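You operate a simulated robot arm through the tools that you are given. There is no shell and no other tool. Be economical: measure what you need, move in short steps, check, and stop when the job is done.

The job below is to be done with a simulated two-armed robot. You get a single attempt, and the scene is never put back.

Task
Take the brass bush from the top of belt one and leave it on the top shelf of the supply stand. Put the teal foil in the end tray. Push the lid bench drawer shut. Press the extractor button to switch it on. Take the 6 mm hex key from the service bench and put it on top of the curing lamp. Put the handle cradle on the top of marker one away on the top of the rack by marker one. Put the plug gauge from the top of belt one on the top of the end table. Put the 3.0 Nm torque key from the top tray of the red trolley on the top of marker two and the 2.5 Nm torque key on the top of marker one. Lift the side flap open. Any order will do.

It is judged by the outcome, as a careful person would: the job done as asked, and still so three seconds after it is handed in. It fails if anything else is knocked over, pushed out of place, dropped, spilled or broken. A push-on lid holds only when it is set on centred and level and pressed home; a screw cap is set on level and turned clockwise until tight.

Robot
Two 6-joint arms with fingered hands on one trunk, on a base that drives. Base frame: it is fixed to the floor where the robot stands at the start and does not move with it; the origin is under the middle of the robot, x ahead of it, y to its left, z up; the surface under the hand at the start is at about z = 800. Units: mm, rad, N and s.
The left shoulder is at the start at [50, 170, 960], the right one opposite. With the tool pointing down near the work surface each hand reaches from about 520 to 780 mm from the robot's upright axis, wherever it stands, measured 20 degrees to its own side. Places, roughly: brass bush (4x4x3 cm) [800, 100, 800]; curing lamp [1250, 5000, 750]; end tray [1100, 400, 700]; extractor button [1200, 2900, 900]; handle cradle (9x6x3 cm) [200, -2500, 800]; hex key [-1000, 2750, 1000]; lid bench drawer [900, 2600, 700]; plug gauge [750, -1500, 750]; side flap [-2400, 200, 800]; teal foil [750, -1250, 750]; top of marker one [200, -2400, 800]; top of marker two [-1700, -1800, 800]; top of the end table [-2800, 200, 700]; top of the rack by marker one [400, -2800, 600]; top shelf of the supply stand (18x30 cm) [-2120, -480, 800]; torque key [-2000, -3500, 750]. Payload 3.5 kg a hand.
Tool frame (each hand has its own): the origin (TCP) lies between the finger pads and is the grasp point; the fingertips stand 26 mm ahead of it; z points along the fingers, y is the line along which they close. The gripper opens to 132 mm. The gripper's body begins 73 mm behind the TCP. The gripper is a hand of 3 fingers: y runs from the thumb to the fingers, the wrist lies at [0, 0, -234] in the tool frame.
Orientation is that of the tool frame in the base frame, as a unit quaternion [w, x, y, z]. With the fingers straight down and closing along the base's y, the tool's x points along the base's -x, its y along +y and its z along -z.

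Tools
- The arms move only by the tool nudge_tool. It takes "left_motion", "right_motion" or both (then of equal length, played together; a hand with none holds still); each is a list of rows, each an object (a shift or turn left out is 0) with "translation": the shift along the base's x, y, z in mm, a list of three; "rotation": the turn, a rotation vector about the base's x, y, z in rad, a list of three. In form: [{"translation": [dx, dy, dz], "rotation": [rx, ry, rz]}, ...]. A call has 1 to 8 rows; each row shifts and turns the commanded pose from where the row before left it. Rows are played at 5 a second. More than 50 mm and 0.15 rad between two rows, and nothing of the call is played. A pose out of reach is approached as far as the arm can. The call stops where the force on the tool passes 40 N (or 10 N more than at its start, if that is more) or the arm is blocked; 0.2 s more then pass. In this call time passes only in rows, and 0.2 s behind the last. The reply holds the time, the measured pose of the TCP, the force on the tool along the base axes, the opening and the grip force, in the units named above and with some noise, with the torque about the TCP (base axes, N m) and any sound that the robot's microphone picked up.
- Cameras (640 x 400 px; columns grow to the right, rows downward): "scene" is now at [44.2, 8.7, 1557.4]; the picture's right is [0.12, -0.99, 0.00], its down [-0.65, -0.08, -0.75] and it looks along [0.75, 0.09, -0.66] (base axes); focal length 296 px, centre (320, 200). "left" rides on the left gripper at [-62, 3, -92] in its tool frame; the picture's right is [-0.05, -1.00, 0.00], its down [0.83, -0.04, -0.56] and it looks along [0.55, -0.03, 0.83] (tool axes); focal length 230 px, centre (320, 200). "right" rides on the right gripper at [62, 3, -92] in its tool frame; the picture's right is [-0.05, 1.00, 0.00], its down [-0.83, -0.04, -0.56] and it looks along [-0.55, -0.03, 0.83] (tool axes); focal length 230 px, centre (320, 200). There is no depth. A picture from a camera that has moved, and an enlarged one, comes with that camera's place and axes in the base frame and with its lens.
- get_image(camera): a new picture of that camera. No time passes.
- move_column(by): slides the trunk up (or, below 0, down) by that many mm; the arms and the scene camera ride with it, the base frame stays. It gives what a move gives, with no picture.
- base_move(legs): drives the robot by 1 to 6 legs, each [ahead, left, turn to the left] in mm, mm and rad, along the robot's own axes; the way and the turn of a leg run together, so that a leg with both is an arc; at most 1500 mm and 3.142 rad a leg. The arms and the cameras ride along, it lands a little off, and it stops where it bumps. It gives what a move gives.
- finger_targets(finger1, finger2, thumb_bend, hand): sets how far each is bent, from 0 (flat) to 1 (curled in); at 0.3 the hand is open as for a grip, at 0.7 the pads meet at the TCP. One left out holds its place. A second passes; each finger stops where it meets its share of the squeeze, and holds until it gets a number again. It is the only way to open and close the hand. It gives what a move gives, with no picture; readings hold the bend of each and the force on the fingers (four entries, about 0 where the hand has none), thumb and palm.
- pan_tilt(pan, tilt): turns the head with the scene camera to pan (to the left, within 1.501 rad either way) and tilt (down, from -0.506 to 1.204), counted from straight ahead of the robot. It gives what a move gives.
- inspect(camera, box): a new picture of the part [left, top, right, bottom] of that camera's present view, enlarged. No time passes.
- job_done(): hands the job in; it is judged then, once.

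Go step by step. Nothing tells you exact positions but the pictures and the camera data: compare them with the known pose of the tool, close in by small moves and look again before you grip or let go. The budget is 493 turns and 256 pictures, counting those below and the enlarged ones. Unless the task says otherwise, let go and move clear before handing in.

The tools are called after ">>>" as a command line: name --argument value ..., lists and objects as JSON in quotes. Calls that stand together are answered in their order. nudge_tool: Moves the arms, as the interface text tells. Its arguments: {"type":"object","properties":{"left_motion":{"type":"array"},"right_motion":{"type":"array"}},"required":[]} The other tools are called the same way: move_column (by) slides the trunk up or down; finger_targets (finger1, finger2, thumb_bend, hand) moves the fingers one by one; base_move (legs) drives the base; pan_tilt (pan, tilt) turns the head that bears the scene camera; get_image (camera) takes a picture; inspect (camera, box) takes an enlarged picture of a part of a camera's view; job_done () hands the job in.

At the start:

```text
clock: 0.0
left_eef_pos: [540.3, 394.9, 1103.9]
left_tcp_rot: [0.0, 0.0, 1.0, 0.0]
left_ft_force: [-0.9, 1.0, 0.5]
left_torque: [0.01, 0.01, -0.03]
left_opening: 132.2
left_grasp_force: 0.1
left_shape: jaw
left_bend: [0.3, 0.3, 0.3]
left_finger forces: [0.2, 0.0, 0.0, 0.0, 0.0, 0.0]
right_eef_pos: [618.6, -55.0, 1004.9]
right_tcp_rot: [-0.001, 0.0, 1.0, 0.001]
right_ft_force: [-0.1, 0.2, -0.3]
right_torque: [-0.03, 0.0, -0.02]
right_opening: 131.9
right_grasp_force: 0.1
right_shape: jaw
right_bend: [0.3, 0.3, 0.3]
right_finger forces: [0.1, 0.1, 0.1, 0.0, 0.1, 0.0]
trunk travel left (down, up): [-575.0, 135.0]
robot x, y, heading: [-2.9, 4.0, -0.001]
head pan, tilt: [0.117, 0.719]
```

scene: 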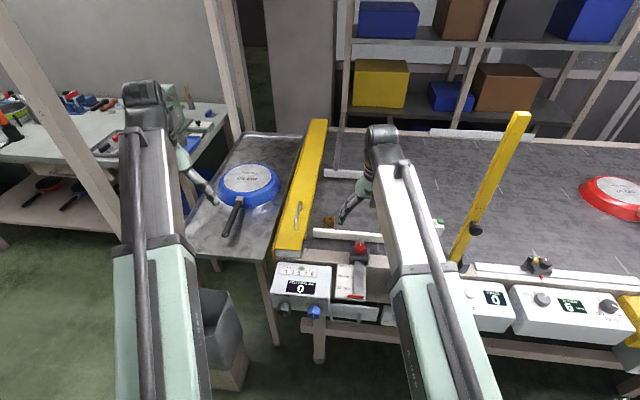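
right: 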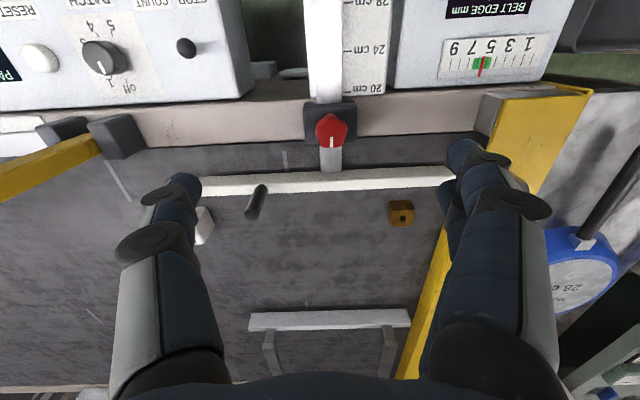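
left: 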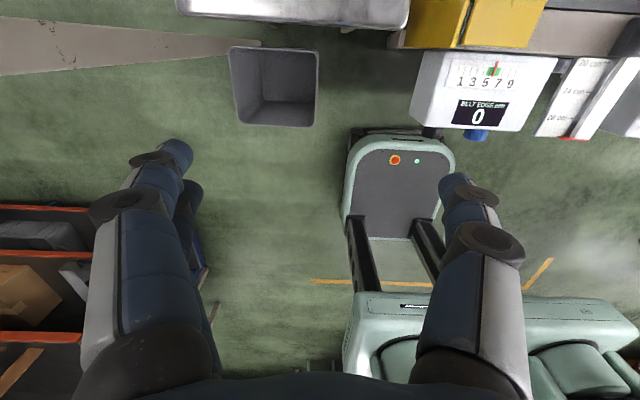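

I see belt one ahead with the brass bush near [776, 61, 810]. First I look around to learn the layout.

>>> inspect --camera "right" --box '[180, 100, 500, 300]'

>>> pan_tilt --pan -1.0 --tilt 0.6

>>> get_image --camera "scene"

>>> pan_tilt --pan 1.0 --tilt 0.5

>>> get_image --camera "scene"

```text
2.00 times, centred on (340, 200) of right
camera zoom: at [558.5, -52.8, 1096.6], right [0.05, 1.0, 0.0], down [0.83, -0.04, 0.56], along [0.55, -0.03, -0.83], focal length 460 px, centre (280, 200)
```

zoom: 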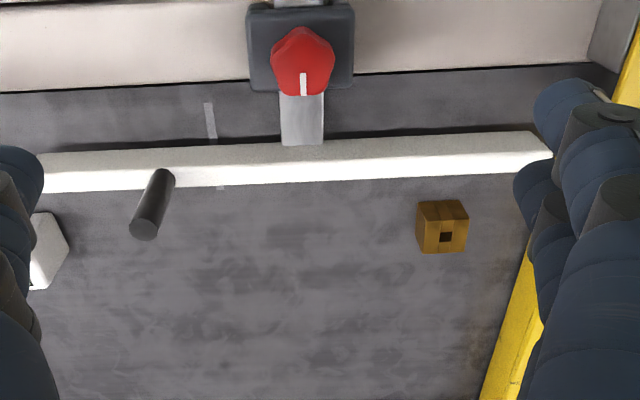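

```text
clock: 1.3
left_eef_pos: [540.3, 394.4, 1104.0]
left_tcp_rot: [0.0, 0.0, 1.0, 0.0]
left_ft_force: [-0.2, -0.5, 0.4]
left_torque: [0.0, 0.0, 0.03]
left_opening: 131.9
left_grasp_force: 0.1
left_shape: jaw
left_bend: [0.3, 0.3, 0.3]
left_finger forces: [0.0, 0.0, 0.0, 0.0, 0.0, 0.1]
right_eef_pos: [619.5, -54.9, 1004.5]
right_tcp_rot: [0.0, 0.001, 1.0, 0.0]
right_ft_force: [-0.8, 0.8, -0.6]
right_torque: [0.02, 0.0, 0.02]
right_opening: 131.9
right_grasp_force: 0.1
right_shape: jaw
right_bend: [0.3, 0.3, 0.3]
right_finger forces: [0.0, 0.0, 0.0, 0.0, 0.1, 0.1]
trunk travel left (down, up): [-575.0, 135.0]
robot x, y, heading: [4.0, -2.2, 0.002]
head pan, tilt: [-1.0, 0.6]
```

```text
251 pictures are left
camera scene: at [8.4, -75.5, 1567.7], right [-0.84, -0.54, 0.0], down [-0.31, 0.48, -0.83], along [0.45, -0.69, -0.56], focal length 296 px, centre (320, 200)
```

scene: 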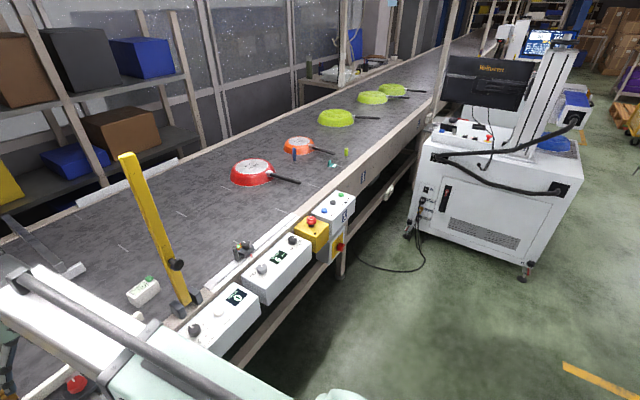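

```text
clock: 3.3
left_eef_pos: [541.2, 396.1, 1105.5]
left_tcp_rot: [0.0, 0.0, 1.0, 0.001]
left_ft_force: [0.3, -0.1, 0.6]
left_torque: [-0.04, -0.02, -0.03]
left_opening: 132.0
left_grasp_force: 0.0
left_shape: jaw
left_bend: [0.3, 0.3, 0.3]
left_finger forces: [0.0, 0.0, 0.0, 0.0, 0.0, 0.0]
right_eef_pos: [620.4, -55.0, 1005.0]
right_tcp_rot: [0.001, 0.001, 1.0, 0.0]
right_ft_force: [-0.5, 0.4, 0.5]
right_torque: [-0.01, 0.01, 0.02]
right_opening: 131.6
right_grasp_force: 0.1
right_shape: jaw
right_bend: [0.3, 0.3, 0.3]
right_finger forces: [0.1, 0.0, 0.0, 0.0, 0.1, 0.0]
trunk travel left (down, up): [-575.0, 135.0]
robot x, y, heading: [-1.7, -0.2, 0.002]
head pan, tilt: [1.0, 0.499]
```

```text
250 pictures are left
camera scene: at [9.8, 75.4, 1576.8], right [0.84, -0.54, 0.0], down [-0.26, -0.4, -0.88], along [0.47, 0.74, -0.48], focal length 296 px, centre (320, 200)
```

scene: 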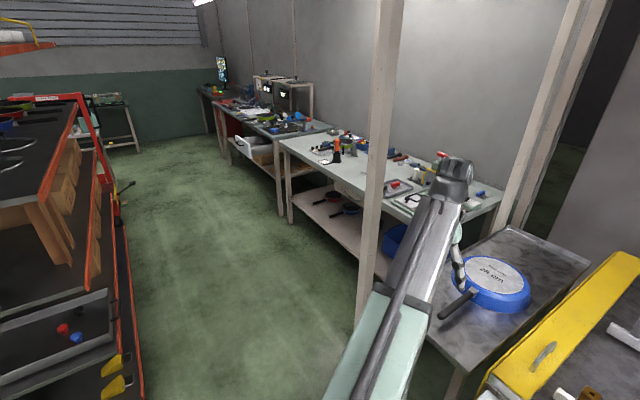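

The foil and the gauge lie down the belt near y = -1400 to -1600. I back off and drive right to get a closer look.

>>> base_move --legs '[[-300, 0, 0], [0, -1350, 0]]'

>>> pan_tilt --pan 0 --tilt 0.6

>>> get_image --camera "scene"

```text
clock: 11.5
left_eef_pos: [239.9, -929.3, 1104.5]
left_tcp_rot: [0.0, 0.004, 1.0, 0.001]
left_ft_force: [0.1, -0.3, 0.2]
left_torque: [0.01, 0.01, -0.04]
left_opening: 131.8
left_grasp_force: 0.0
left_shape: jaw
left_bend: [0.3, 0.3, 0.3]
left_finger forces: [0.0, 0.1, 0.0, 0.1, 0.0, 0.1]
right_eef_pos: [315.3, -1379.7, 1004.8]
right_tcp_rot: [-0.001, 0.005, 1.0, -0.001]
right_ft_force: [-0.2, 0.6, 0.2]
right_torque: [0.0, -0.02, 0.01]
right_opening: 132.1
right_grasp_force: 0.0
right_shape: jaw
right_bend: [0.3, 0.3, 0.3]
right_finger forces: [0.0, 0.0, 0.0, 0.1, 0.0, 0.0]
trunk travel left (down, up): [-575.0, 135.0]
robot x, y, heading: [-302.6, -1321.0, -0.01]
head pan, tilt: [1.0, 0.499]
```

```text
clock: 12.8
left_eef_pos: [239.6, -928.0, 1104.1]
left_tcp_rot: [-0.001, 0.005, 1.0, 0.0]
left_ft_force: [-0.1, -0.1, -0.5]
left_torque: [-0.02, -0.02, 0.0]
left_opening: 132.2
left_grasp_force: 0.1
left_shape: jaw
left_bend: [0.3, 0.3, 0.3]
left_finger forces: [0.1, 0.0, 0.0, 0.1, 0.0, 0.1]
right_eef_pos: [315.1, -1379.8, 1005.1]
right_tcp_rot: [0.0, 0.006, 1.0, 0.001]
right_ft_force: [-0.3, 0.5, 0.0]
right_torque: [0.03, 0.01, 0.0]
right_opening: 132.2
right_grasp_force: 0.1
right_shape: jaw
right_bend: [0.3, 0.3, 0.3]
right_finger forces: [0.0, 0.1, 0.0, 0.0, 0.0, 0.1]
trunk travel left (down, up): [-575.0, 135.0]
robot x, y, heading: [-307.2, -1317.7, -0.012]
head pan, tilt: [0.0, 0.6]
```

```text
249 pictures are left
camera scene: at [-256.1, -1320.3, 1567.7], right [-0.01, -1.0, 0.0], down [-0.56, 0.0, -0.83], along [0.83, -0.01, -0.56], focal length 296 px, centre (320, 200)
```

scene: 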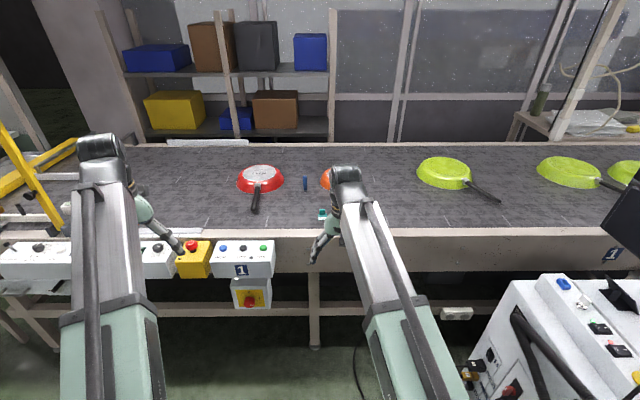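

Two small items lie on the belt ahead. I take a close view from the right hand camera.

>>> inspect --camera "scene" --box '[230, 150, 390, 250]'

>>> get_image --camera "right"

```text
4.00 times, centred on (310, 200) of scene
camera zoom: at [-256.1, -1320.3, 1567.7], right [-0.01, -1.0, 0.0], down [-0.56, 0.0, -0.83], along [0.83, -0.01, -0.56], focal length 1185 px, centre (360, 200)
```

zoom: 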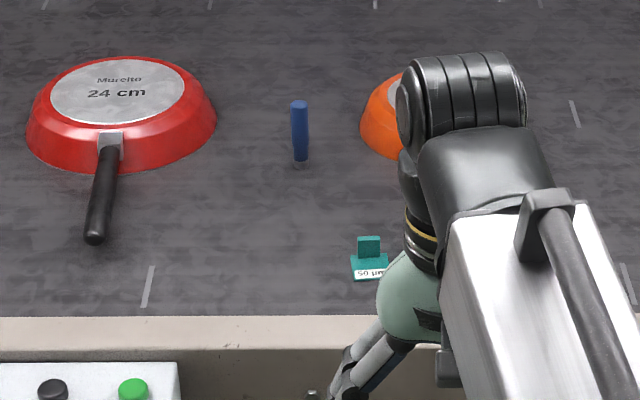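

```text
247 pictures are left
camera right: at [252.9, -1376.9, 1096.6], right [0.06, 1.0, 0.0], down [0.83, -0.05, 0.56], along [0.55, -0.03, -0.83], focal length 230 px, centre (320, 200)
```

right: 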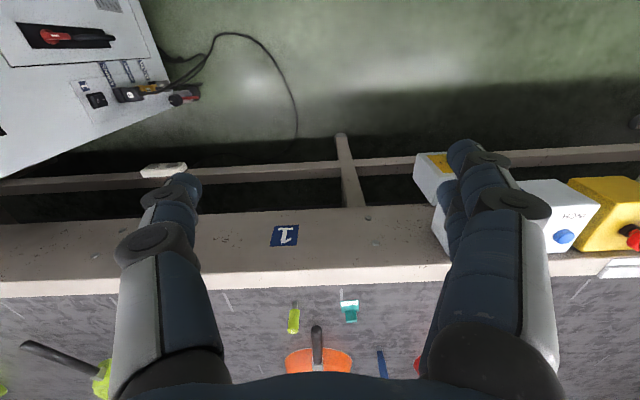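

The teal foil is near [777, -1343], and a yellow-green item nearby is likely the plug gauge. I drive forward 300 and look again.

>>> base_move --legs '[[300, 0, 0]]'

>>> get_image --camera "right"

```text
clock: 14.8
left_eef_pos: [537.1, -929.1, 1104.4]
left_tcp_rot: [0.0, 0.004, 1.0, -0.001]
left_ft_force: [0.0, -0.6, 0.2]
left_torque: [0.0, 0.04, 0.02]
left_opening: 132.2
left_grasp_force: 0.0
left_shape: jaw
left_bend: [0.3, 0.3, 0.3]
left_finger forces: [0.1, 0.0, 0.1, 0.1, 0.0, 0.1]
right_eef_pos: [614.4, -1381.5, 1004.6]
right_tcp_rot: [0.001, 0.003, 1.0, 0.0]
right_ft_force: [0.8, 0.0, -0.2]
right_torque: [0.0, 0.06, -0.03]
right_opening: 131.9
right_grasp_force: 0.1
right_shape: jaw
right_bend: [0.3, 0.3, 0.3]
right_finger forces: [0.0, 0.1, 0.0, 0.1, 0.0, 0.0]
trunk travel left (down, up): [-575.0, 135.0]
robot x, y, heading: [-0.5, -1318.7, -0.006]
head pan, tilt: [0.0, 0.6]
```

```text
246 pictures are left
camera right: at [552.6, -1377.3, 1096.1], right [0.06, 1.0, 0.0], down [0.83, -0.05, 0.55], along [0.55, -0.03, -0.83], focal length 230 px, centre (320, 200)
```

right: 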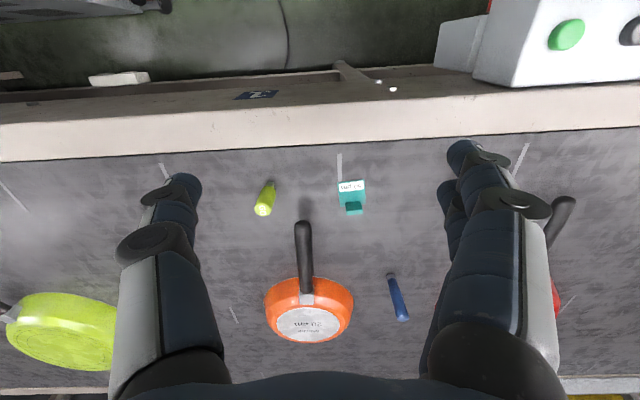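

>>> inspect --camera "right" --box '[220, 130, 420, 255]'

>>> inspect --camera "right" --box '[340, 240, 440, 340]'

```text
3.20 times, centred on (320, 192) of right
camera zoom: at [552.6, -1377.3, 1096.1], right [0.06, 1.0, 0.0], down [0.83, -0.05, 0.55], along [0.55, -0.03, -0.83], focal length 736 px, centre (320, 224)
```

zoom: 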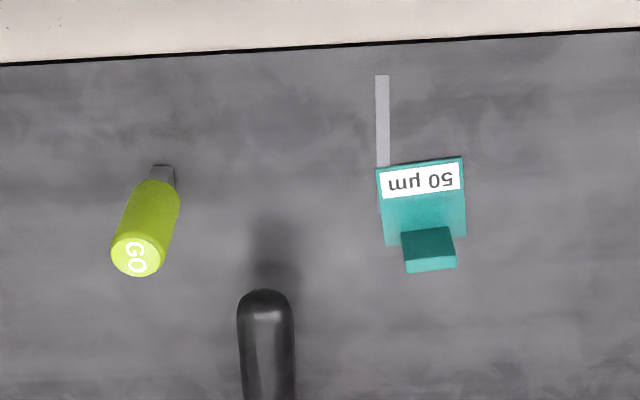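

```text
4.00 times, centred on (390, 290) of right
camera zoom: at [552.6, -1377.3, 1096.1], right [0.06, 1.0, 0.0], down [0.83, -0.05, 0.55], along [0.55, -0.03, -0.83], focal length 920 px, centre (40, -160)
```

zoom: 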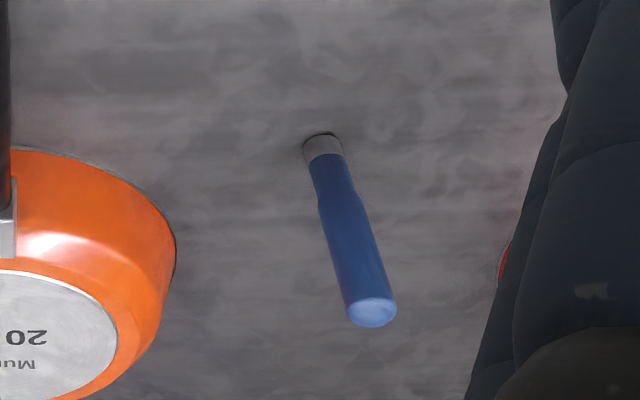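

The yellow-green "GO" gauge stands near [714, -1459], about 65 mm tall. The foil is near [760, -1337] on a belt at z≈800. I narrow the right hand and hover over the gauge.

>>> finger_targets --hand "right" --finger1 0.5 --finger2 0.5 --thumb_bend 0.5

>>> nudge_tool --right_motion '[{"translation": [33, -26, 0]}, {"translation": [33, -26, 0]}, {"translation": [32, -26, 0]}, {"translation": [0, 0, -30]}, {"translation": [0, 0, -30]}]'

>>> get_image --camera "right"

```text
clock: 15.8
left_eef_pos: [537.1, -928.4, 1104.9]
left_tcp_rot: [0.0, 0.003, 1.0, 0.0]
left_ft_force: [0.3, -0.6, 0.0]
left_torque: [0.01, 0.0, 0.01]
left_opening: 131.9
left_grasp_force: 0.0
left_shape: jaw
left_bend: [0.3, 0.3, 0.3]
left_finger forces: [0.0, 0.1, 0.1, 0.0, 0.1, 0.1]
right_eef_pos: [614.0, -1381.0, 1005.4]
right_tcp_rot: [0.001, 0.003, 1.0, 0.001]
right_ft_force: [0.6, -0.4, 0.9]
right_torque: [-0.01, 0.01, -0.02]
right_opening: 68.5
right_grasp_force: 0.0
right_shape: fingers
right_bend: [0.5, 0.5, 0.5]
right_finger forces: [0.0, 0.0, 0.1, 0.0, 0.1, 0.0]
trunk travel left (down, up): [-575.0, 135.0]
robot x, y, heading: [-7.6, -1318.8, -0.011]
head pan, tilt: [0.0, 0.6]
```

```text
clock: 17.0
left_eef_pos: [536.3, -929.4, 1105.2]
left_tcp_rot: [0.0, 0.003, 1.0, 0.001]
left_ft_force: [0.0, 0.4, 0.2]
left_torque: [-0.02, 0.01, 0.02]
left_opening: 131.9
left_grasp_force: 0.0
left_shape: jaw
left_bend: [0.3, 0.3, 0.3]
left_finger forces: [0.0, 0.1, 0.0, 0.0, 0.1, 0.0]
right_eef_pos: [711.4, -1460.2, 944.0]
right_tcp_rot: [0.0, 0.003, 1.0, 0.0]
right_ft_force: [0.0, 0.2, -0.4]
right_torque: [-0.01, -0.02, -0.02]
right_opening: 68.4
right_grasp_force: 0.0
right_shape: fingers
right_bend: [0.5, 0.5, 0.5]
right_finger forces: [0.0, 0.0, 0.0, 0.1, 0.1, 0.0]
trunk travel left (down, up): [-575.0, 135.0]
robot x, y, heading: [-3.7, -1322.3, -0.002]
head pan, tilt: [0.0, 0.6]
```

```text
243 pictures are left
camera right: at [650.6, -1457.3, 1036.3], right [0.06, 1.0, 0.0], down [0.83, -0.05, 0.56], along [0.55, -0.03, -0.83], focal length 230 px, centre (320, 200)
```

right: 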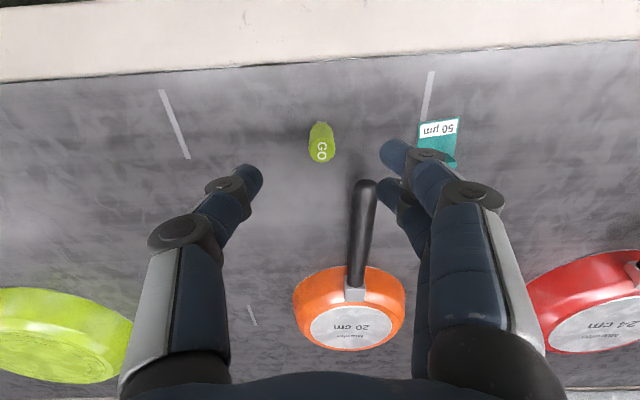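

The hand is centred over the gauge. I narrow the fingers a bit more and go down beside it.

>>> finger_targets --hand "right" --finger1 0.56 --finger2 0.56 --thumb_bend 0.56

>>> nudge_tool --right_motion '[{"translation": [2, 1, -20]}, {"translation": [0, 0, -20]}, {"translation": [0, 0, -20]}, {"translation": [0, 0, -20]}]'

>>> get_image --camera "right"

```text
clock: 18.0
left_eef_pos: [536.7, -930.1, 1104.7]
left_tcp_rot: [0.0, 0.003, 1.0, -0.001]
left_ft_force: [-0.2, -0.5, -0.1]
left_torque: [0.03, 0.03, 0.0]
left_opening: 132.0
left_grasp_force: 0.2
left_shape: jaw
left_bend: [0.3, 0.3, 0.3]
left_finger forces: [0.0, 0.0, 0.0, 0.0, 0.0, 0.1]
right_eef_pos: [712.5, -1459.9, 944.7]
right_tcp_rot: [0.0, 0.003, 1.0, 0.0]
right_ft_force: [0.5, 0.5, 0.4]
right_torque: [0.02, 0.01, -0.03]
right_opening: 48.5
right_grasp_force: 0.2
right_shape: fingers
right_bend: [0.56, 0.56, 0.56]
right_finger forces: [0.0, 0.0, 0.0, 0.0, 0.0, 0.0]
trunk travel left (down, up): [-575.0, 135.0]
robot x, y, heading: [-5.5, -1322.3, -0.005]
head pan, tilt: [0.0, 0.6]
```

```text
clock: 19.0
left_eef_pos: [536.7, -929.0, 1104.0]
left_tcp_rot: [0.0, 0.004, 1.0, 0.0]
left_ft_force: [1.3, -0.9, -0.6]
left_torque: [0.01, -0.01, 0.01]
left_opening: 131.9
left_grasp_force: 0.0
left_shape: jaw
left_bend: [0.3, 0.3, 0.3]
left_finger forces: [0.0, 0.0, 0.0, 0.0, 0.0, 0.0]
right_eef_pos: [713.1, -1456.5, 865.2]
right_tcp_rot: [-0.001, 0.004, 1.0, 0.0]
right_ft_force: [0.7, 0.3, -0.8]
right_torque: [-0.01, 0.01, -0.02]
right_opening: 48.6
right_grasp_force: 0.1
right_shape: fingers
right_bend: [0.56, 0.56, 0.56]
right_finger forces: [0.0, 0.1, 0.0, 0.0, 0.0, 0.0]
trunk travel left (down, up): [-575.0, 135.0]
robot x, y, heading: [-7.2, -1319.7, -0.009]
head pan, tilt: [0.0, 0.6]
```

```text
242 pictures are left
camera right: at [652.0, -1454.0, 956.6], right [0.06, 1.0, 0.0], down [0.83, -0.05, 0.56], along [0.55, -0.03, -0.83], focal length 230 px, centre (320, 200)
```

right: 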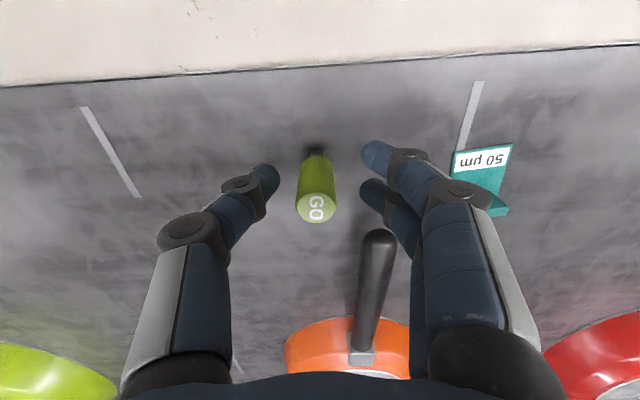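

The gauge is between thumb and fingers with the pan handle clear. I lower 25 mm and grip.

>>> nudge_tool --right_motion '[{"translation": [0, -2, -13]}, {"translation": [0, 0, -12]}]'

>>> finger_targets --hand "right" --finger1 0.68 --finger2 0.68 --thumb_bend 0.68

>>> get_image --camera "right"

```text
clock: 19.6
left_eef_pos: [537.2, -930.3, 1105.2]
left_tcp_rot: [0.0, 0.004, 1.0, 0.0]
left_ft_force: [0.0, -0.7, -1.3]
left_torque: [0.0, -0.02, 0.02]
left_opening: 131.8
left_grasp_force: 0.0
left_shape: jaw
left_bend: [0.3, 0.3, 0.3]
left_finger forces: [0.0, 0.0, 0.0, 0.1, 0.1, 0.0]
right_eef_pos: [713.5, -1459.1, 839.6]
right_tcp_rot: [0.0, 0.003, 1.0, 0.0]
right_ft_force: [-0.4, 0.4, 0.6]
right_torque: [0.02, -0.01, 0.03]
right_opening: 48.5
right_grasp_force: 0.1
right_shape: fingers
right_bend: [0.56, 0.56, 0.56]
right_finger forces: [0.0, 0.0, 0.0, 0.0, 0.1, 0.0]
trunk travel left (down, up): [-575.0, 135.0]
robot x, y, heading: [-12.1, -1323.4, -0.01]
head pan, tilt: [0.0, 0.6]
```

```text
clock: 20.6
left_eef_pos: [536.8, -928.9, 1105.0]
left_tcp_rot: [-0.001, 0.004, 1.0, 0.0]
left_ft_force: [-0.3, -0.4, 0.2]
left_torque: [0.03, -0.03, -0.01]
left_opening: 131.7
left_grasp_force: 0.1
left_shape: jaw
left_bend: [0.3, 0.3, 0.3]
left_finger forces: [0.1, 0.0, 0.1, 0.0, 0.1, 0.1]
right_eef_pos: [713.7, -1460.5, 840.5]
right_tcp_rot: [0.0, 0.004, 1.0, 0.0]
right_ft_force: [-0.3, -0.3, -0.5]
right_torque: [0.03, 0.01, 0.01]
right_opening: 14.8
right_grasp_force: 3.2
right_shape: fingers
right_bend: [0.68, 0.65, 0.66]
right_finger forces: [0.0, 3.3, 0.0, 0.1, 3.2, 0.0]
trunk travel left (down, up): [-575.0, 135.0]
robot x, y, heading: [-8.2, -1318.8, -0.007]
head pan, tilt: [0.0, 0.6]
```

```text
241 pictures are left
camera right: at [652.5, -1456.3, 931.1], right [0.06, 1.0, 0.0], down [0.83, -0.05, 0.56], along [0.55, -0.03, -0.83], focal length 230 px, centre (320, 200)
```

right: 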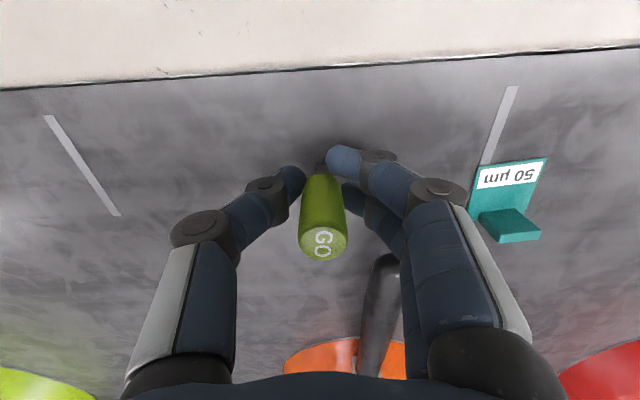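

Only finger 2 and the thumb touch, so the gauge sits a few mm further along x. I loosen slightly, shift 5 mm in x and regrip.

>>> finger_targets --hand "right" --finger1 0.6 --finger2 0.6 --thumb_bend 0.6

>>> nudge_tool --right_motion '[{"translation": [5, 0, 0]}]'

>>> inspect --camera "right" --box '[240, 110, 440, 310]'

```text
clock: 21.6
left_eef_pos: [537.6, -929.1, 1103.8]
left_tcp_rot: [0.0, 0.003, 1.0, 0.0]
left_ft_force: [0.1, 0.3, 0.2]
left_torque: [0.02, -0.01, -0.01]
left_opening: 132.0
left_grasp_force: 0.0
left_shape: jaw
left_bend: [0.3, 0.3, 0.3]
left_finger forces: [0.0, 0.1, 0.0, 0.0, 0.0, 0.0]
right_eef_pos: [714.0, -1460.8, 840.5]
right_tcp_rot: [0.0, 0.003, 1.0, 0.0]
right_ft_force: [0.7, 0.3, 0.5]
right_torque: [0.01, 0.04, 0.01]
right_opening: 34.6
right_grasp_force: 0.1
right_shape: fingers
right_bend: [0.6, 0.6, 0.6]
right_finger forces: [0.0, 0.0, 0.0, 0.1, 0.0, 0.1]
trunk travel left (down, up): [-575.0, 135.0]
robot x, y, heading: [-4.8, -1316.0, -0.008]
head pan, tilt: [0.0, 0.6]
```

```text
clock: 22.0
left_eef_pos: [536.8, -929.0, 1103.5]
left_tcp_rot: [0.0, 0.003, 1.0, 0.0]
left_ft_force: [-0.6, -0.1, -0.2]
left_torque: [0.0, 0.03, -0.01]
left_opening: 132.1
left_grasp_force: 0.0
left_shape: jaw
left_bend: [0.3, 0.3, 0.3]
left_finger forces: [0.0, 0.0, 0.0, 0.0, 0.1, 0.1]
right_eef_pos: [718.1, -1460.6, 839.9]
right_tcp_rot: [0.0, 0.004, 1.0, 0.0]
right_ft_force: [-0.6, 0.4, 0.2]
right_torque: [0.0, 0.0, -0.03]
right_opening: 34.2
right_grasp_force: 0.0
right_shape: fingers
right_bend: [0.6, 0.6, 0.6]
right_finger forces: [0.0, 0.0, 0.1, 0.0, 0.0, 0.0]
trunk travel left (down, up): [-575.0, 135.0]
robot x, y, heading: [-4.8, -1319.0, -0.01]
head pan, tilt: [0.0, 0.6]
```

```text
2.00 times, centred on (340, 210) of right
camera zoom: at [657.6, -1456.6, 931.4], right [0.06, 1.0, 0.0], down [0.83, -0.05, 0.56], along [0.55, -0.03, -0.83], focal length 460 px, centre (280, 180)
```

zoom: 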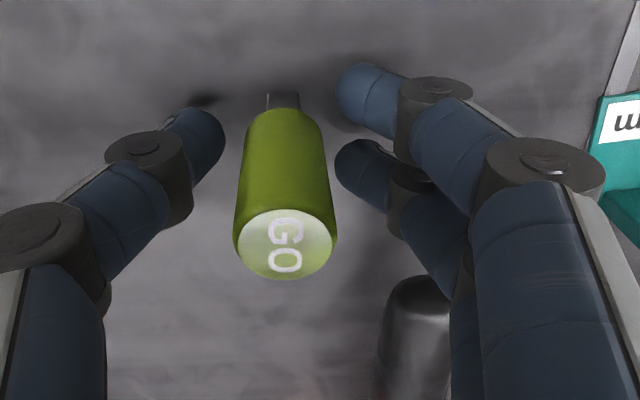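

Now the gauge is between both fingers. I close firmly.

>>> finger_targets --hand "right" --finger1 0.72 --finger2 0.72 --thumb_bend 0.72

>>> inspect --camera "right" --box '[240, 110, 440, 310]'

```text
clock: 23.0
left_eef_pos: [536.7, -929.2, 1106.1]
left_tcp_rot: [0.0, 0.004, 1.0, 0.0]
left_ft_force: [0.0, 0.9, -0.2]
left_torque: [-0.01, 0.0, 0.0]
left_opening: 132.3
left_grasp_force: 0.0
left_shape: jaw
left_bend: [0.3, 0.3, 0.3]
left_finger forces: [0.1, 0.0, 0.0, 0.1, 0.2, 0.0]
right_eef_pos: [719.5, -1459.7, 839.2]
right_tcp_rot: [0.001, 0.004, 1.0, 0.001]
right_ft_force: [0.2, -0.2, -0.6]
right_torque: [0.0, -0.04, 0.0]
right_opening: 15.6
right_grasp_force: 10.0
right_shape: fingers
right_bend: [0.7, 0.69, 0.67]
right_finger forces: [4.0, 5.4, 0.0, 0.0, 9.7, 0.0]
trunk travel left (down, up): [-575.0, 135.0]
robot x, y, heading: [-6.1, -1320.2, -0.002]
head pan, tilt: [0.0, 0.6]
```

```text
2.00 times, centred on (340, 210) of right
camera zoom: at [657.6, -1456.6, 931.4], right [0.06, 1.0, 0.0], down [0.83, -0.05, 0.56], along [0.55, -0.03, -0.83], focal length 460 px, centre (280, 180)
```

zoom: 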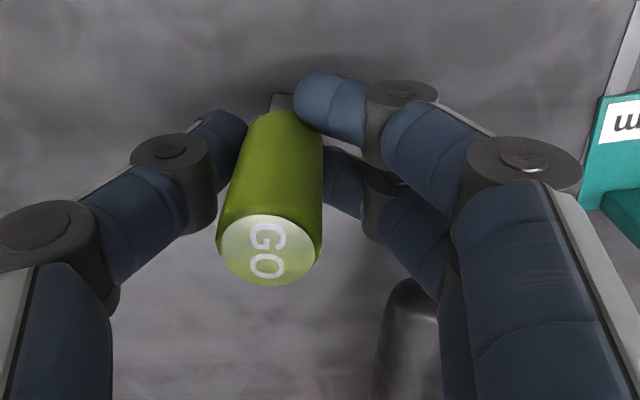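

Both fingers and the thumb hold it. I squeeze a bit more and lift.

>>> finger_targets --hand "right" --finger1 0.76 --finger2 0.76 --thumb_bend 0.74

>>> nudge_tool --right_motion '[{"translation": [0, 0, 40]}, {"translation": [0, 0, 40]}, {"translation": [0, 0, 40]}, {"translation": [0, 0, 40]}]'

>>> get_image --camera "right"

```text
clock: 24.0
left_eef_pos: [537.5, -929.8, 1105.8]
left_tcp_rot: [0.0, 0.004, 1.0, 0.0]
left_ft_force: [0.5, 0.2, 0.2]
left_torque: [0.01, 0.0, 0.0]
left_opening: 132.2
left_grasp_force: 0.0
left_shape: jaw
left_bend: [0.3, 0.3, 0.3]
left_finger forces: [0.0, 0.0, 0.0, 0.0, 0.0, 0.1]
right_eef_pos: [718.7, -1459.9, 839.3]
right_tcp_rot: [0.0, 0.003, 1.0, 0.0]
right_ft_force: [-0.6, 0.0, -1.0]
right_torque: [-0.01, 0.01, -0.02]
right_opening: 12.8
right_grasp_force: 14.0
right_shape: fingers
right_bend: [0.73, 0.73, 0.68]
right_finger forces: [6.5, 8.6, 0.0, 0.1, 13.6, 0.0]
trunk travel left (down, up): [-575.0, 135.0]
robot x, y, heading: [-5.1, -1322.7, -0.005]
head pan, tilt: [0.0, 0.6]
```

```text
clock: 25.0
left_eef_pos: [536.1, -930.0, 1104.4]
left_tcp_rot: [0.0, 0.004, 1.0, 0.0]
left_ft_force: [0.2, -0.4, -0.3]
left_torque: [0.0, 0.03, -0.03]
left_opening: 131.9
left_grasp_force: 0.0
left_shape: jaw
left_bend: [0.3, 0.3, 0.3]
left_finger forces: [0.1, 0.0, 0.0, 0.0, 0.0, 0.0]
right_eef_pos: [718.0, -1456.9, 998.4]
right_tcp_rot: [-0.001, 0.003, 1.0, 0.001]
right_ft_force: [-0.1, 0.0, -1.1]
right_torque: [-0.02, -0.01, -0.02]
right_opening: 12.6
right_grasp_force: 14.8
right_shape: fingers
right_bend: [0.73, 0.73, 0.68]
right_finger forces: [6.3, 8.7, 0.0, 0.0, 13.5, 0.0]
trunk travel left (down, up): [-575.0, 135.0]
robot x, y, heading: [-5.4, -1317.3, -0.004]
head pan, tilt: [0.0, 0.6]
```

```text
238 pictures are left
camera right: at [656.3, -1454.9, 1091.0], right [0.06, 1.0, 0.0], down [0.83, -0.05, 0.56], along [0.55, -0.03, -0.83], focal length 230 px, centre (320, 200)
```

right: 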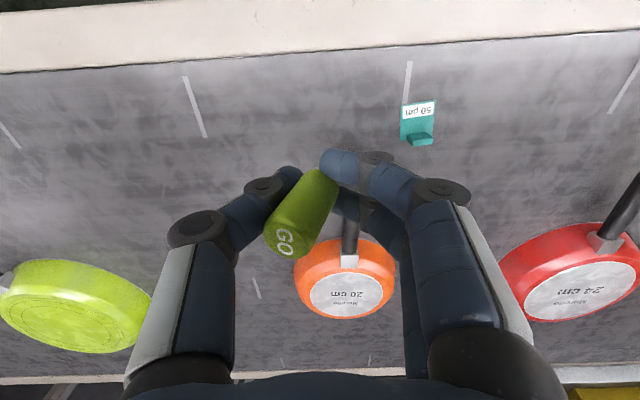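

The gauge is held, though it has tilted in the grip. I tuck the right hand back and up, and turn the left hand 90° so it can grip the foil's tab across its thin side.

>>> nudge_tool --right_motion '[{"translation": [-30, -10, 20]}, {"translation": [-30, -10, 20]}, {"translation": [-30, -10, 20]}, {"translation": [-30, -10, 20]}, {}, {}, {}, {}]' --left_motion '[{"rotation": [0, 0, -0.15]}, {"rotation": [0, 0, -0.15]}, {"rotation": [0, 0, -0.15]}, {"rotation": [0, 0, -0.15]}, {"rotation": [0, 0, -0.15]}, {"rotation": [0, 0, -0.15]}, {"rotation": [0, 0, -0.15]}, {"rotation": [0, 0, -0.15]}]'

>>> nudge_tool --left_motion '[{"rotation": [0, 0, -0.13]}, {"rotation": [0, 0, -0.12]}, {"rotation": [0, 0, -0.12]}]'

>>> base_move --legs '[[50, -130, 0]]'

>>> get_image --camera "scene"

>>> get_image --camera "left"

```text
clock: 26.8
left_eef_pos: [536.6, -930.5, 1105.7]
left_tcp_rot: [0.0, 0.568, 0.823, 0.0]
left_ft_force: [0.9, -0.5, 0.2]
left_torque: [-0.01, -0.02, 0.0]
left_opening: 131.9
left_grasp_force: 0.1
left_shape: jaw
left_bend: [0.3, 0.3, 0.3]
left_finger forces: [0.0, 0.0, 0.0, 0.1, 0.0, 0.0]
right_eef_pos: [596.3, -1497.2, 1080.7]
right_tcp_rot: [0.0, 0.003, 1.0, 0.001]
right_ft_force: [0.0, -0.7, -0.6]
right_torque: [0.0, 0.0, -0.01]
right_opening: 12.8
right_grasp_force: 14.2
right_shape: fingers
right_bend: [0.73, 0.73, 0.68]
right_finger forces: [6.3, 8.9, 0.0, 0.0, 13.3, 0.0]
trunk travel left (down, up): [-575.0, 135.0]
robot x, y, heading: [-5.6, -1320.0, -0.007]
head pan, tilt: [0.0, 0.6]
```

```text
clock: 27.6
left_eef_pos: [536.5, -928.7, 1104.8]
left_tcp_rot: [0.0, 0.71, 0.704, 0.0]
left_ft_force: [-0.2, -0.3, -0.1]
left_torque: [0.0, -0.03, -0.05]
left_opening: 131.7
left_grasp_force: 0.0
left_shape: jaw
left_bend: [0.3, 0.3, 0.3]
left_finger forces: [0.0, 0.0, 0.0, 0.1, 0.0, 0.1]
right_eef_pos: [596.8, -1496.8, 1079.3]
right_tcp_rot: [0.0, 0.004, 1.0, 0.0]
right_ft_force: [-0.4, 0.5, -1.0]
right_torque: [0.0, 0.0, 0.02]
right_opening: 12.6
right_grasp_force: 13.7
right_shape: fingers
right_bend: [0.73, 0.73, 0.68]
right_finger forces: [6.3, 8.9, 0.0, 0.0, 13.4, 0.0]
trunk travel left (down, up): [-575.0, 135.0]
robot x, y, heading: [-3.4, -1320.7, -0.006]
head pan, tilt: [0.0, 0.6]
```

```text
clock: 29.0
left_eef_pos: [587.2, -1061.1, 1105.6]
left_tcp_rot: [-0.001, 0.708, 0.706, 0.001]
left_ft_force: [-0.7, -0.3, 1.0]
left_torque: [-0.01, -0.02, 0.0]
left_opening: 131.7
left_grasp_force: 0.0
left_shape: jaw
left_bend: [0.3, 0.3, 0.3]
left_finger forces: [0.0, 0.0, 0.0, 0.1, 0.0, 0.0]
right_eef_pos: [647.9, -1629.0, 1078.9]
right_tcp_rot: [0.0, 0.004, 1.0, 0.001]
right_ft_force: [-0.2, 0.6, -1.1]
right_torque: [0.05, 0.0, -0.03]
right_opening: 12.6
right_grasp_force: 14.5
right_shape: fingers
right_bend: [0.73, 0.73, 0.68]
right_finger forces: [6.4, 8.9, 0.0, 0.1, 13.4, 0.0]
trunk travel left (down, up): [-575.0, 135.0]
robot x, y, heading: [45.7, -1450.9, -0.008]
head pan, tilt: [0.0, 0.6]
```

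```text
237 pictures are left
camera scene: at [93.1, -1455.1, 1567.7], right [-0.01, -1.0, 0.0], down [-0.57, 0.0, -0.82], along [0.82, 0.0, -0.57], focal length 296 px, centre (320, 200)
```

scene: 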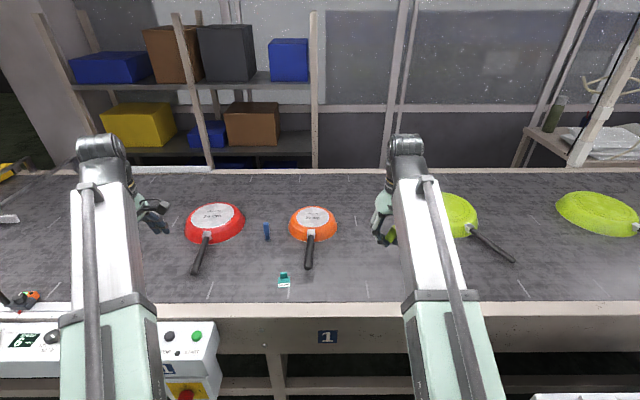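

```text
236 pictures are left
camera left: at [589.7, -1123.1, 1197.4], right [-1.0, -0.05, 0.0], down [-0.04, 0.83, 0.56], along [-0.03, 0.56, -0.83], focal length 230 px, centre (320, 200)
```

left: 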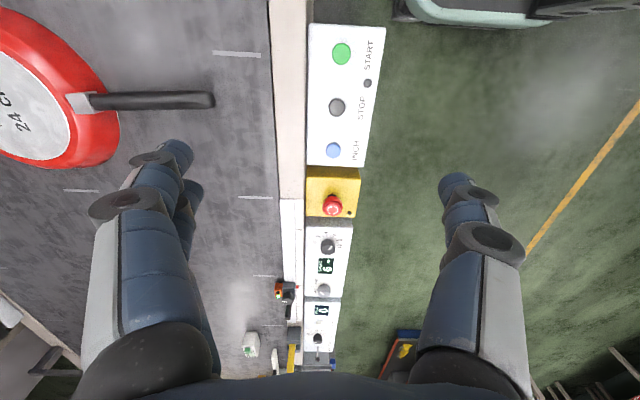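

The route for the left hand is clear. I move it over the foil at height and look.

>>> nudge_tool --left_motion '[{"translation": [24, -40, 0]}, {"translation": [24, -40, 0]}, {"translation": [24, -40, 0]}, {"translation": [24, -40, 0]}, {"translation": [24, -40, 0]}, {"translation": [25, -40, -20]}, {"translation": [25, -37, -40]}, {"translation": [0, 0, -45]}]'

>>> get_image --camera "left"

```text
refused: row 6 steps farther than a row can; nothing moved
```

```text
235 pictures are left
camera left: at [589.7, -1123.1, 1197.4], right [-1.0, -0.05, 0.0], down [-0.04, 0.83, 0.56], along [-0.03, 0.56, -0.83], focal length 230 px, centre (320, 200)
```

left: 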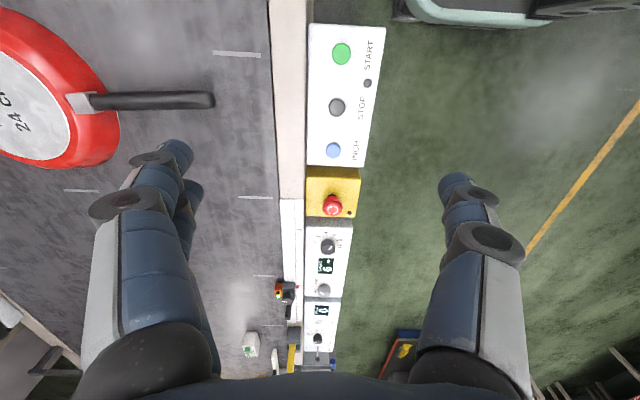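

One row was a touch too long, so I re-send it with smaller steps.

>>> nudge_tool --left_motion '[{"translation": [24, -40, -12]}, {"translation": [24, -40, -12]}, {"translation": [24, -40, -12]}, {"translation": [24, -40, -12]}, {"translation": [24, -40, -12]}, {"translation": [24, -40, -12]}, {"translation": [24, -37, -14]}, {"translation": [0, 0, -20]}]'

>>> get_image --camera "left"

```text
clock: 30.8
left_eef_pos: [754.8, -1337.8, 997.3]
left_tcp_rot: [0.0, 0.708, 0.706, 0.0]
left_ft_force: [0.0, -0.5, 0.9]
left_torque: [0.02, 0.03, -0.02]
left_opening: 132.0
left_grasp_force: 0.1
left_shape: jaw
left_bend: [0.3, 0.3, 0.3]
left_finger forces: [0.0, 0.1, 0.1, 0.1, 0.0, 0.0]
right_eef_pos: [647.4, -1627.1, 1080.6]
right_tcp_rot: [0.0, 0.003, 1.0, -0.001]
right_ft_force: [0.1, 0.4, -0.3]
right_torque: [-0.04, -0.02, -0.01]
right_opening: 12.5
right_grasp_force: 13.5
right_shape: fingers
right_bend: [0.73, 0.73, 0.68]
right_finger forces: [6.2, 9.0, 0.0, 0.0, 13.4, 0.0]
trunk travel left (down, up): [-575.0, 135.0]
robot x, y, heading: [41.9, -1449.9, -0.007]
head pan, tilt: [0.0, 0.6]
```

```text
234 pictures are left
camera left: at [757.5, -1398.6, 1089.9], right [-1.0, -0.05, 0.0], down [-0.04, 0.83, 0.56], along [-0.03, 0.55, -0.83], focal length 230 px, centre (320, 200)
```

left: 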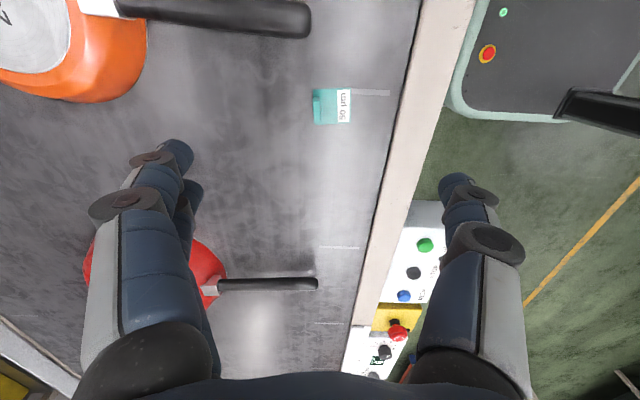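

The foil is seen just where estimated. I enlarge it to fix the tab.

>>> inspect --camera "left" --box '[270, 60, 390, 150]'

```text
4.44 times, centred on (330, 105) of left
camera zoom: at [757.5, -1398.6, 1089.9], right [-1.0, -0.05, 0.0], down [-0.04, 0.83, 0.56], along [-0.03, 0.55, -0.83], focal length 1022 px, centre (276, 622)
```

zoom: 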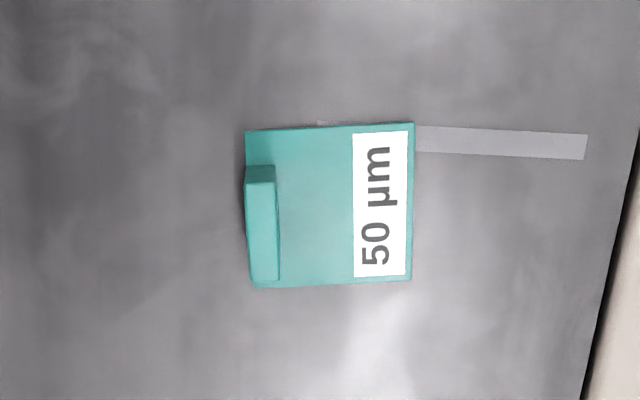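

The tab is centred near [757, -1339], about 8 mm thick. I narrow the left hand and descend to z=850, then check.

>>> finger_targets --hand "left" --finger1 0.55 --finger2 0.55 --thumb_bend 0.55

>>> nudge_tool --left_motion '[{"translation": [2, -1, -48]}, {"translation": [0, 0, -50]}, {"translation": [0, 0, -40]}]'

>>> inspect --camera "left" --box '[200, 100, 440, 280]'

```text
clock: 31.8
left_eef_pos: [754.9, -1335.6, 997.8]
left_tcp_rot: [0.0, 0.709, 0.705, 0.0]
left_ft_force: [-0.8, -0.3, 0.7]
left_torque: [-0.02, 0.02, 0.0]
left_opening: 51.7
left_grasp_force: 0.0
left_shape: fingers
left_bend: [0.55, 0.55, 0.55]
left_finger forces: [0.1, 0.0, 0.0, 0.1, 0.0, 0.1]
right_eef_pos: [647.0, -1629.1, 1080.8]
right_tcp_rot: [0.0, 0.002, 1.0, 0.0]
right_ft_force: [-0.1, 0.3, 0.0]
right_torque: [0.0, -0.02, 0.02]
right_opening: 12.5
right_grasp_force: 14.0
right_shape: fingers
right_bend: [0.73, 0.73, 0.68]
right_finger forces: [6.2, 9.0, 0.0, 0.0, 13.4, 0.1]
trunk travel left (down, up): [-575.0, 135.0]
robot x, y, heading: [44.3, -1452.6, -0.005]
head pan, tilt: [0.0, 0.6]
```

```text
clock: 32.6
left_eef_pos: [755.1, -1339.0, 859.9]
left_tcp_rot: [0.0, 0.709, 0.706, -0.001]
left_ft_force: [-0.3, -0.4, -0.4]
left_torque: [0.01, 0.0, 0.04]
left_opening: 51.7
left_grasp_force: 0.0
left_shape: fingers
left_bend: [0.55, 0.55, 0.55]
left_finger forces: [0.1, 0.1, 0.1, 0.1, 0.1, 0.0]
right_eef_pos: [647.0, -1628.0, 1080.3]
right_tcp_rot: [0.0, 0.003, 1.0, 0.0]
right_ft_force: [1.4, 0.1, 0.3]
right_torque: [0.0, 0.02, -0.02]
right_opening: 12.5
right_grasp_force: 14.8
right_shape: fingers
right_bend: [0.73, 0.73, 0.68]
right_finger forces: [6.3, 9.0, 0.0, 0.0, 13.5, 0.0]
trunk travel left (down, up): [-575.0, 135.0]
robot x, y, heading: [41.6, -1451.2, -0.012]
head pan, tilt: [0.0, 0.6]
```

```text
2.22 times, centred on (320, 190) of left
camera zoom: at [757.8, -1401.1, 952.1], right [-1.0, -0.05, 0.0], down [-0.04, 0.83, 0.56], along [-0.03, 0.55, -0.83], focal length 511 px, centre (320, 222)
```

zoom: 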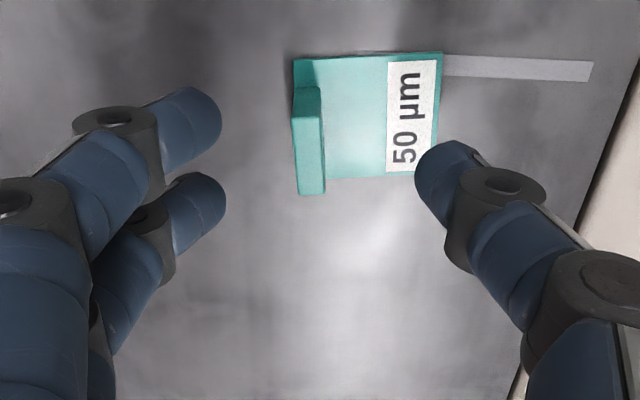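

Aligned. I lower to z≈834 and close on the tab.

>>> nudge_tool --left_motion '[{"translation": [2, -1, -13]}, {"translation": [0, 0, -13]}]'

>>> finger_targets --hand "left" --finger1 0.72 --finger2 0.72 --thumb_bend 0.71

>>> inspect --camera "left" --box '[200, 100, 440, 280]'

```text
clock: 33.2
left_eef_pos: [757.2, -1338.7, 833.6]
left_tcp_rot: [0.0, 0.708, 0.706, 0.001]
left_ft_force: [0.4, 0.0, 4.3]
left_torque: [0.0, 0.16, 0.0]
left_opening: 51.8
left_grasp_force: 2.5
left_shape: fingers
left_bend: [0.55, 0.55, 0.55]
left_finger forces: [0.1, 0.1, 0.0, 0.0, 4.8, 0.0]
right_eef_pos: [645.7, -1627.6, 1079.7]
right_tcp_rot: [-0.001, 0.002, 1.0, 0.0]
right_ft_force: [0.0, 0.5, -0.8]
right_torque: [0.0, -0.01, 0.02]
right_opening: 12.2
right_grasp_force: 14.5
right_shape: fingers
right_bend: [0.73, 0.73, 0.68]
right_finger forces: [6.2, 9.1, 0.0, 0.0, 13.3, 0.0]
trunk travel left (down, up): [-575.0, 135.0]
robot x, y, heading: [42.7, -1450.5, -0.011]
head pan, tilt: [0.0, 0.6]
```

```text
clock: 34.2
left_eef_pos: [756.5, -1338.3, 833.5]
left_tcp_rot: [0.001, 0.708, 0.706, 0.0]
left_ft_force: [-0.7, 0.0, -0.1]
left_torque: [-0.01, 0.0, -0.01]
left_opening: 9.4
left_grasp_force: 4.8
left_shape: fingers
left_bend: [0.71, 0.71, 0.69]
left_finger forces: [2.6, 2.3, 0.1, 0.0, 4.9, 0.0]
right_eef_pos: [647.4, -1627.5, 1079.8]
right_tcp_rot: [0.0, 0.003, 1.0, 0.001]
right_ft_force: [-0.6, 0.4, -1.3]
right_torque: [0.0, -0.03, 0.01]
right_opening: 12.5
right_grasp_force: 14.6
right_shape: fingers
right_bend: [0.73, 0.73, 0.68]
right_finger forces: [6.2, 9.0, 0.0, 0.1, 13.4, 0.0]
trunk travel left (down, up): [-575.0, 135.0]
robot x, y, heading: [45.2, -1454.2, -0.004]
head pan, tilt: [0.0, 0.6]
```

```text
2.22 times, centred on (320, 190) of left
camera zoom: at [760.8, -1400.9, 926.4], right [-1.0, -0.05, 0.0], down [-0.04, 0.83, 0.56], along [-0.03, 0.55, -0.83], focal length 511 px, centre (320, 222)
```

zoom: 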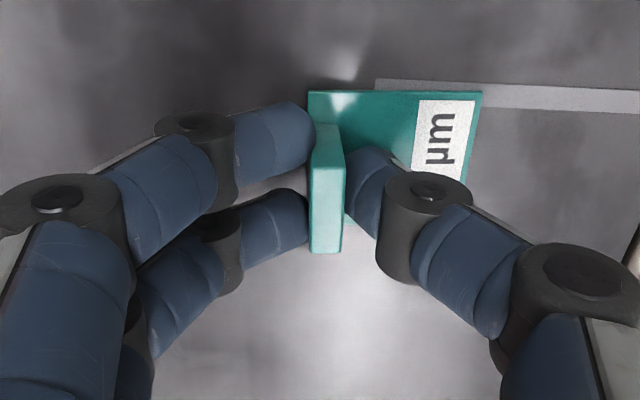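

Both fingers and the thumb hold the tab. I squeeze a bit more and lift.

>>> finger_targets --hand "left" --finger1 0.76 --finger2 0.76 --thumb_bend 0.74

>>> nudge_tool --left_motion '[{"translation": [0, 0, 30]}, {"translation": [0, 0, 45]}, {"translation": [0, 0, 50]}, {"translation": [0, 0, 50]}, {"translation": [-40, 0, 25]}, {"translation": [-40, 0, 25]}]'

>>> get_image --camera "left"

```text
clock: 35.2
left_eef_pos: [757.5, -1338.7, 833.2]
left_tcp_rot: [0.0, 0.708, 0.706, 0.0]
left_ft_force: [0.3, -0.1, 0.5]
left_torque: [0.03, 0.06, 0.01]
left_opening: 8.2
left_grasp_force: 11.0
left_shape: fingers
left_bend: [0.73, 0.73, 0.69]
left_finger forces: [5.6, 5.5, 0.0, 0.0, 10.9, 0.0]
right_eef_pos: [646.9, -1627.7, 1080.2]
right_tcp_rot: [0.0, 0.002, 1.0, 0.0]
right_ft_force: [0.5, -1.0, -0.5]
right_torque: [0.03, 0.02, -0.03]
right_opening: 12.6
right_grasp_force: 13.9
right_shape: fingers
right_bend: [0.73, 0.73, 0.68]
right_finger forces: [6.2, 9.0, 0.1, 0.0, 13.4, 0.1]
trunk travel left (down, up): [-575.0, 135.0]
robot x, y, heading: [40.7, -1450.6, -0.004]
head pan, tilt: [0.0, 0.6]
```

```text
clock: 36.6
left_eef_pos: [677.7, -1340.9, 1058.5]
left_tcp_rot: [0.0, 0.708, 0.706, -0.001]
left_ft_force: [1.1, -0.7, -0.4]
left_torque: [0.01, 0.01, -0.02]
left_opening: 8.4
left_grasp_force: 10.6
left_shape: fingers
left_bend: [0.73, 0.74, 0.69]
left_finger forces: [5.6, 5.1, 0.1, 0.0, 10.7, 0.0]
right_eef_pos: [645.8, -1629.3, 1080.7]
right_tcp_rot: [0.0, 0.003, 1.0, 0.0]
right_ft_force: [0.2, 0.3, -0.9]
right_torque: [0.01, 0.03, 0.01]
right_opening: 12.7
right_grasp_force: 14.3
right_shape: fingers
right_bend: [0.73, 0.73, 0.68]
right_finger forces: [6.3, 9.1, 0.0, 0.1, 13.3, 0.1]
trunk travel left (down, up): [-575.0, 135.0]
robot x, y, heading: [43.2, -1451.4, -0.007]
head pan, tilt: [0.0, 0.6]
```

```text
230 pictures are left
camera left: at [679.8, -1403.2, 1150.1], right [-1.0, -0.05, 0.0], down [-0.04, 0.83, 0.56], along [-0.03, 0.55, -0.83], focal length 230 px, centre (320, 200)
```

left: 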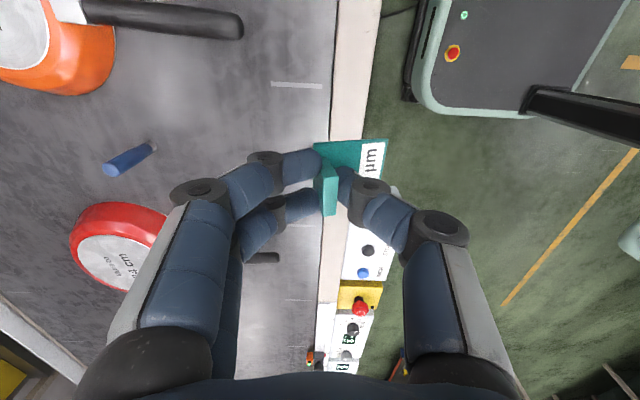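

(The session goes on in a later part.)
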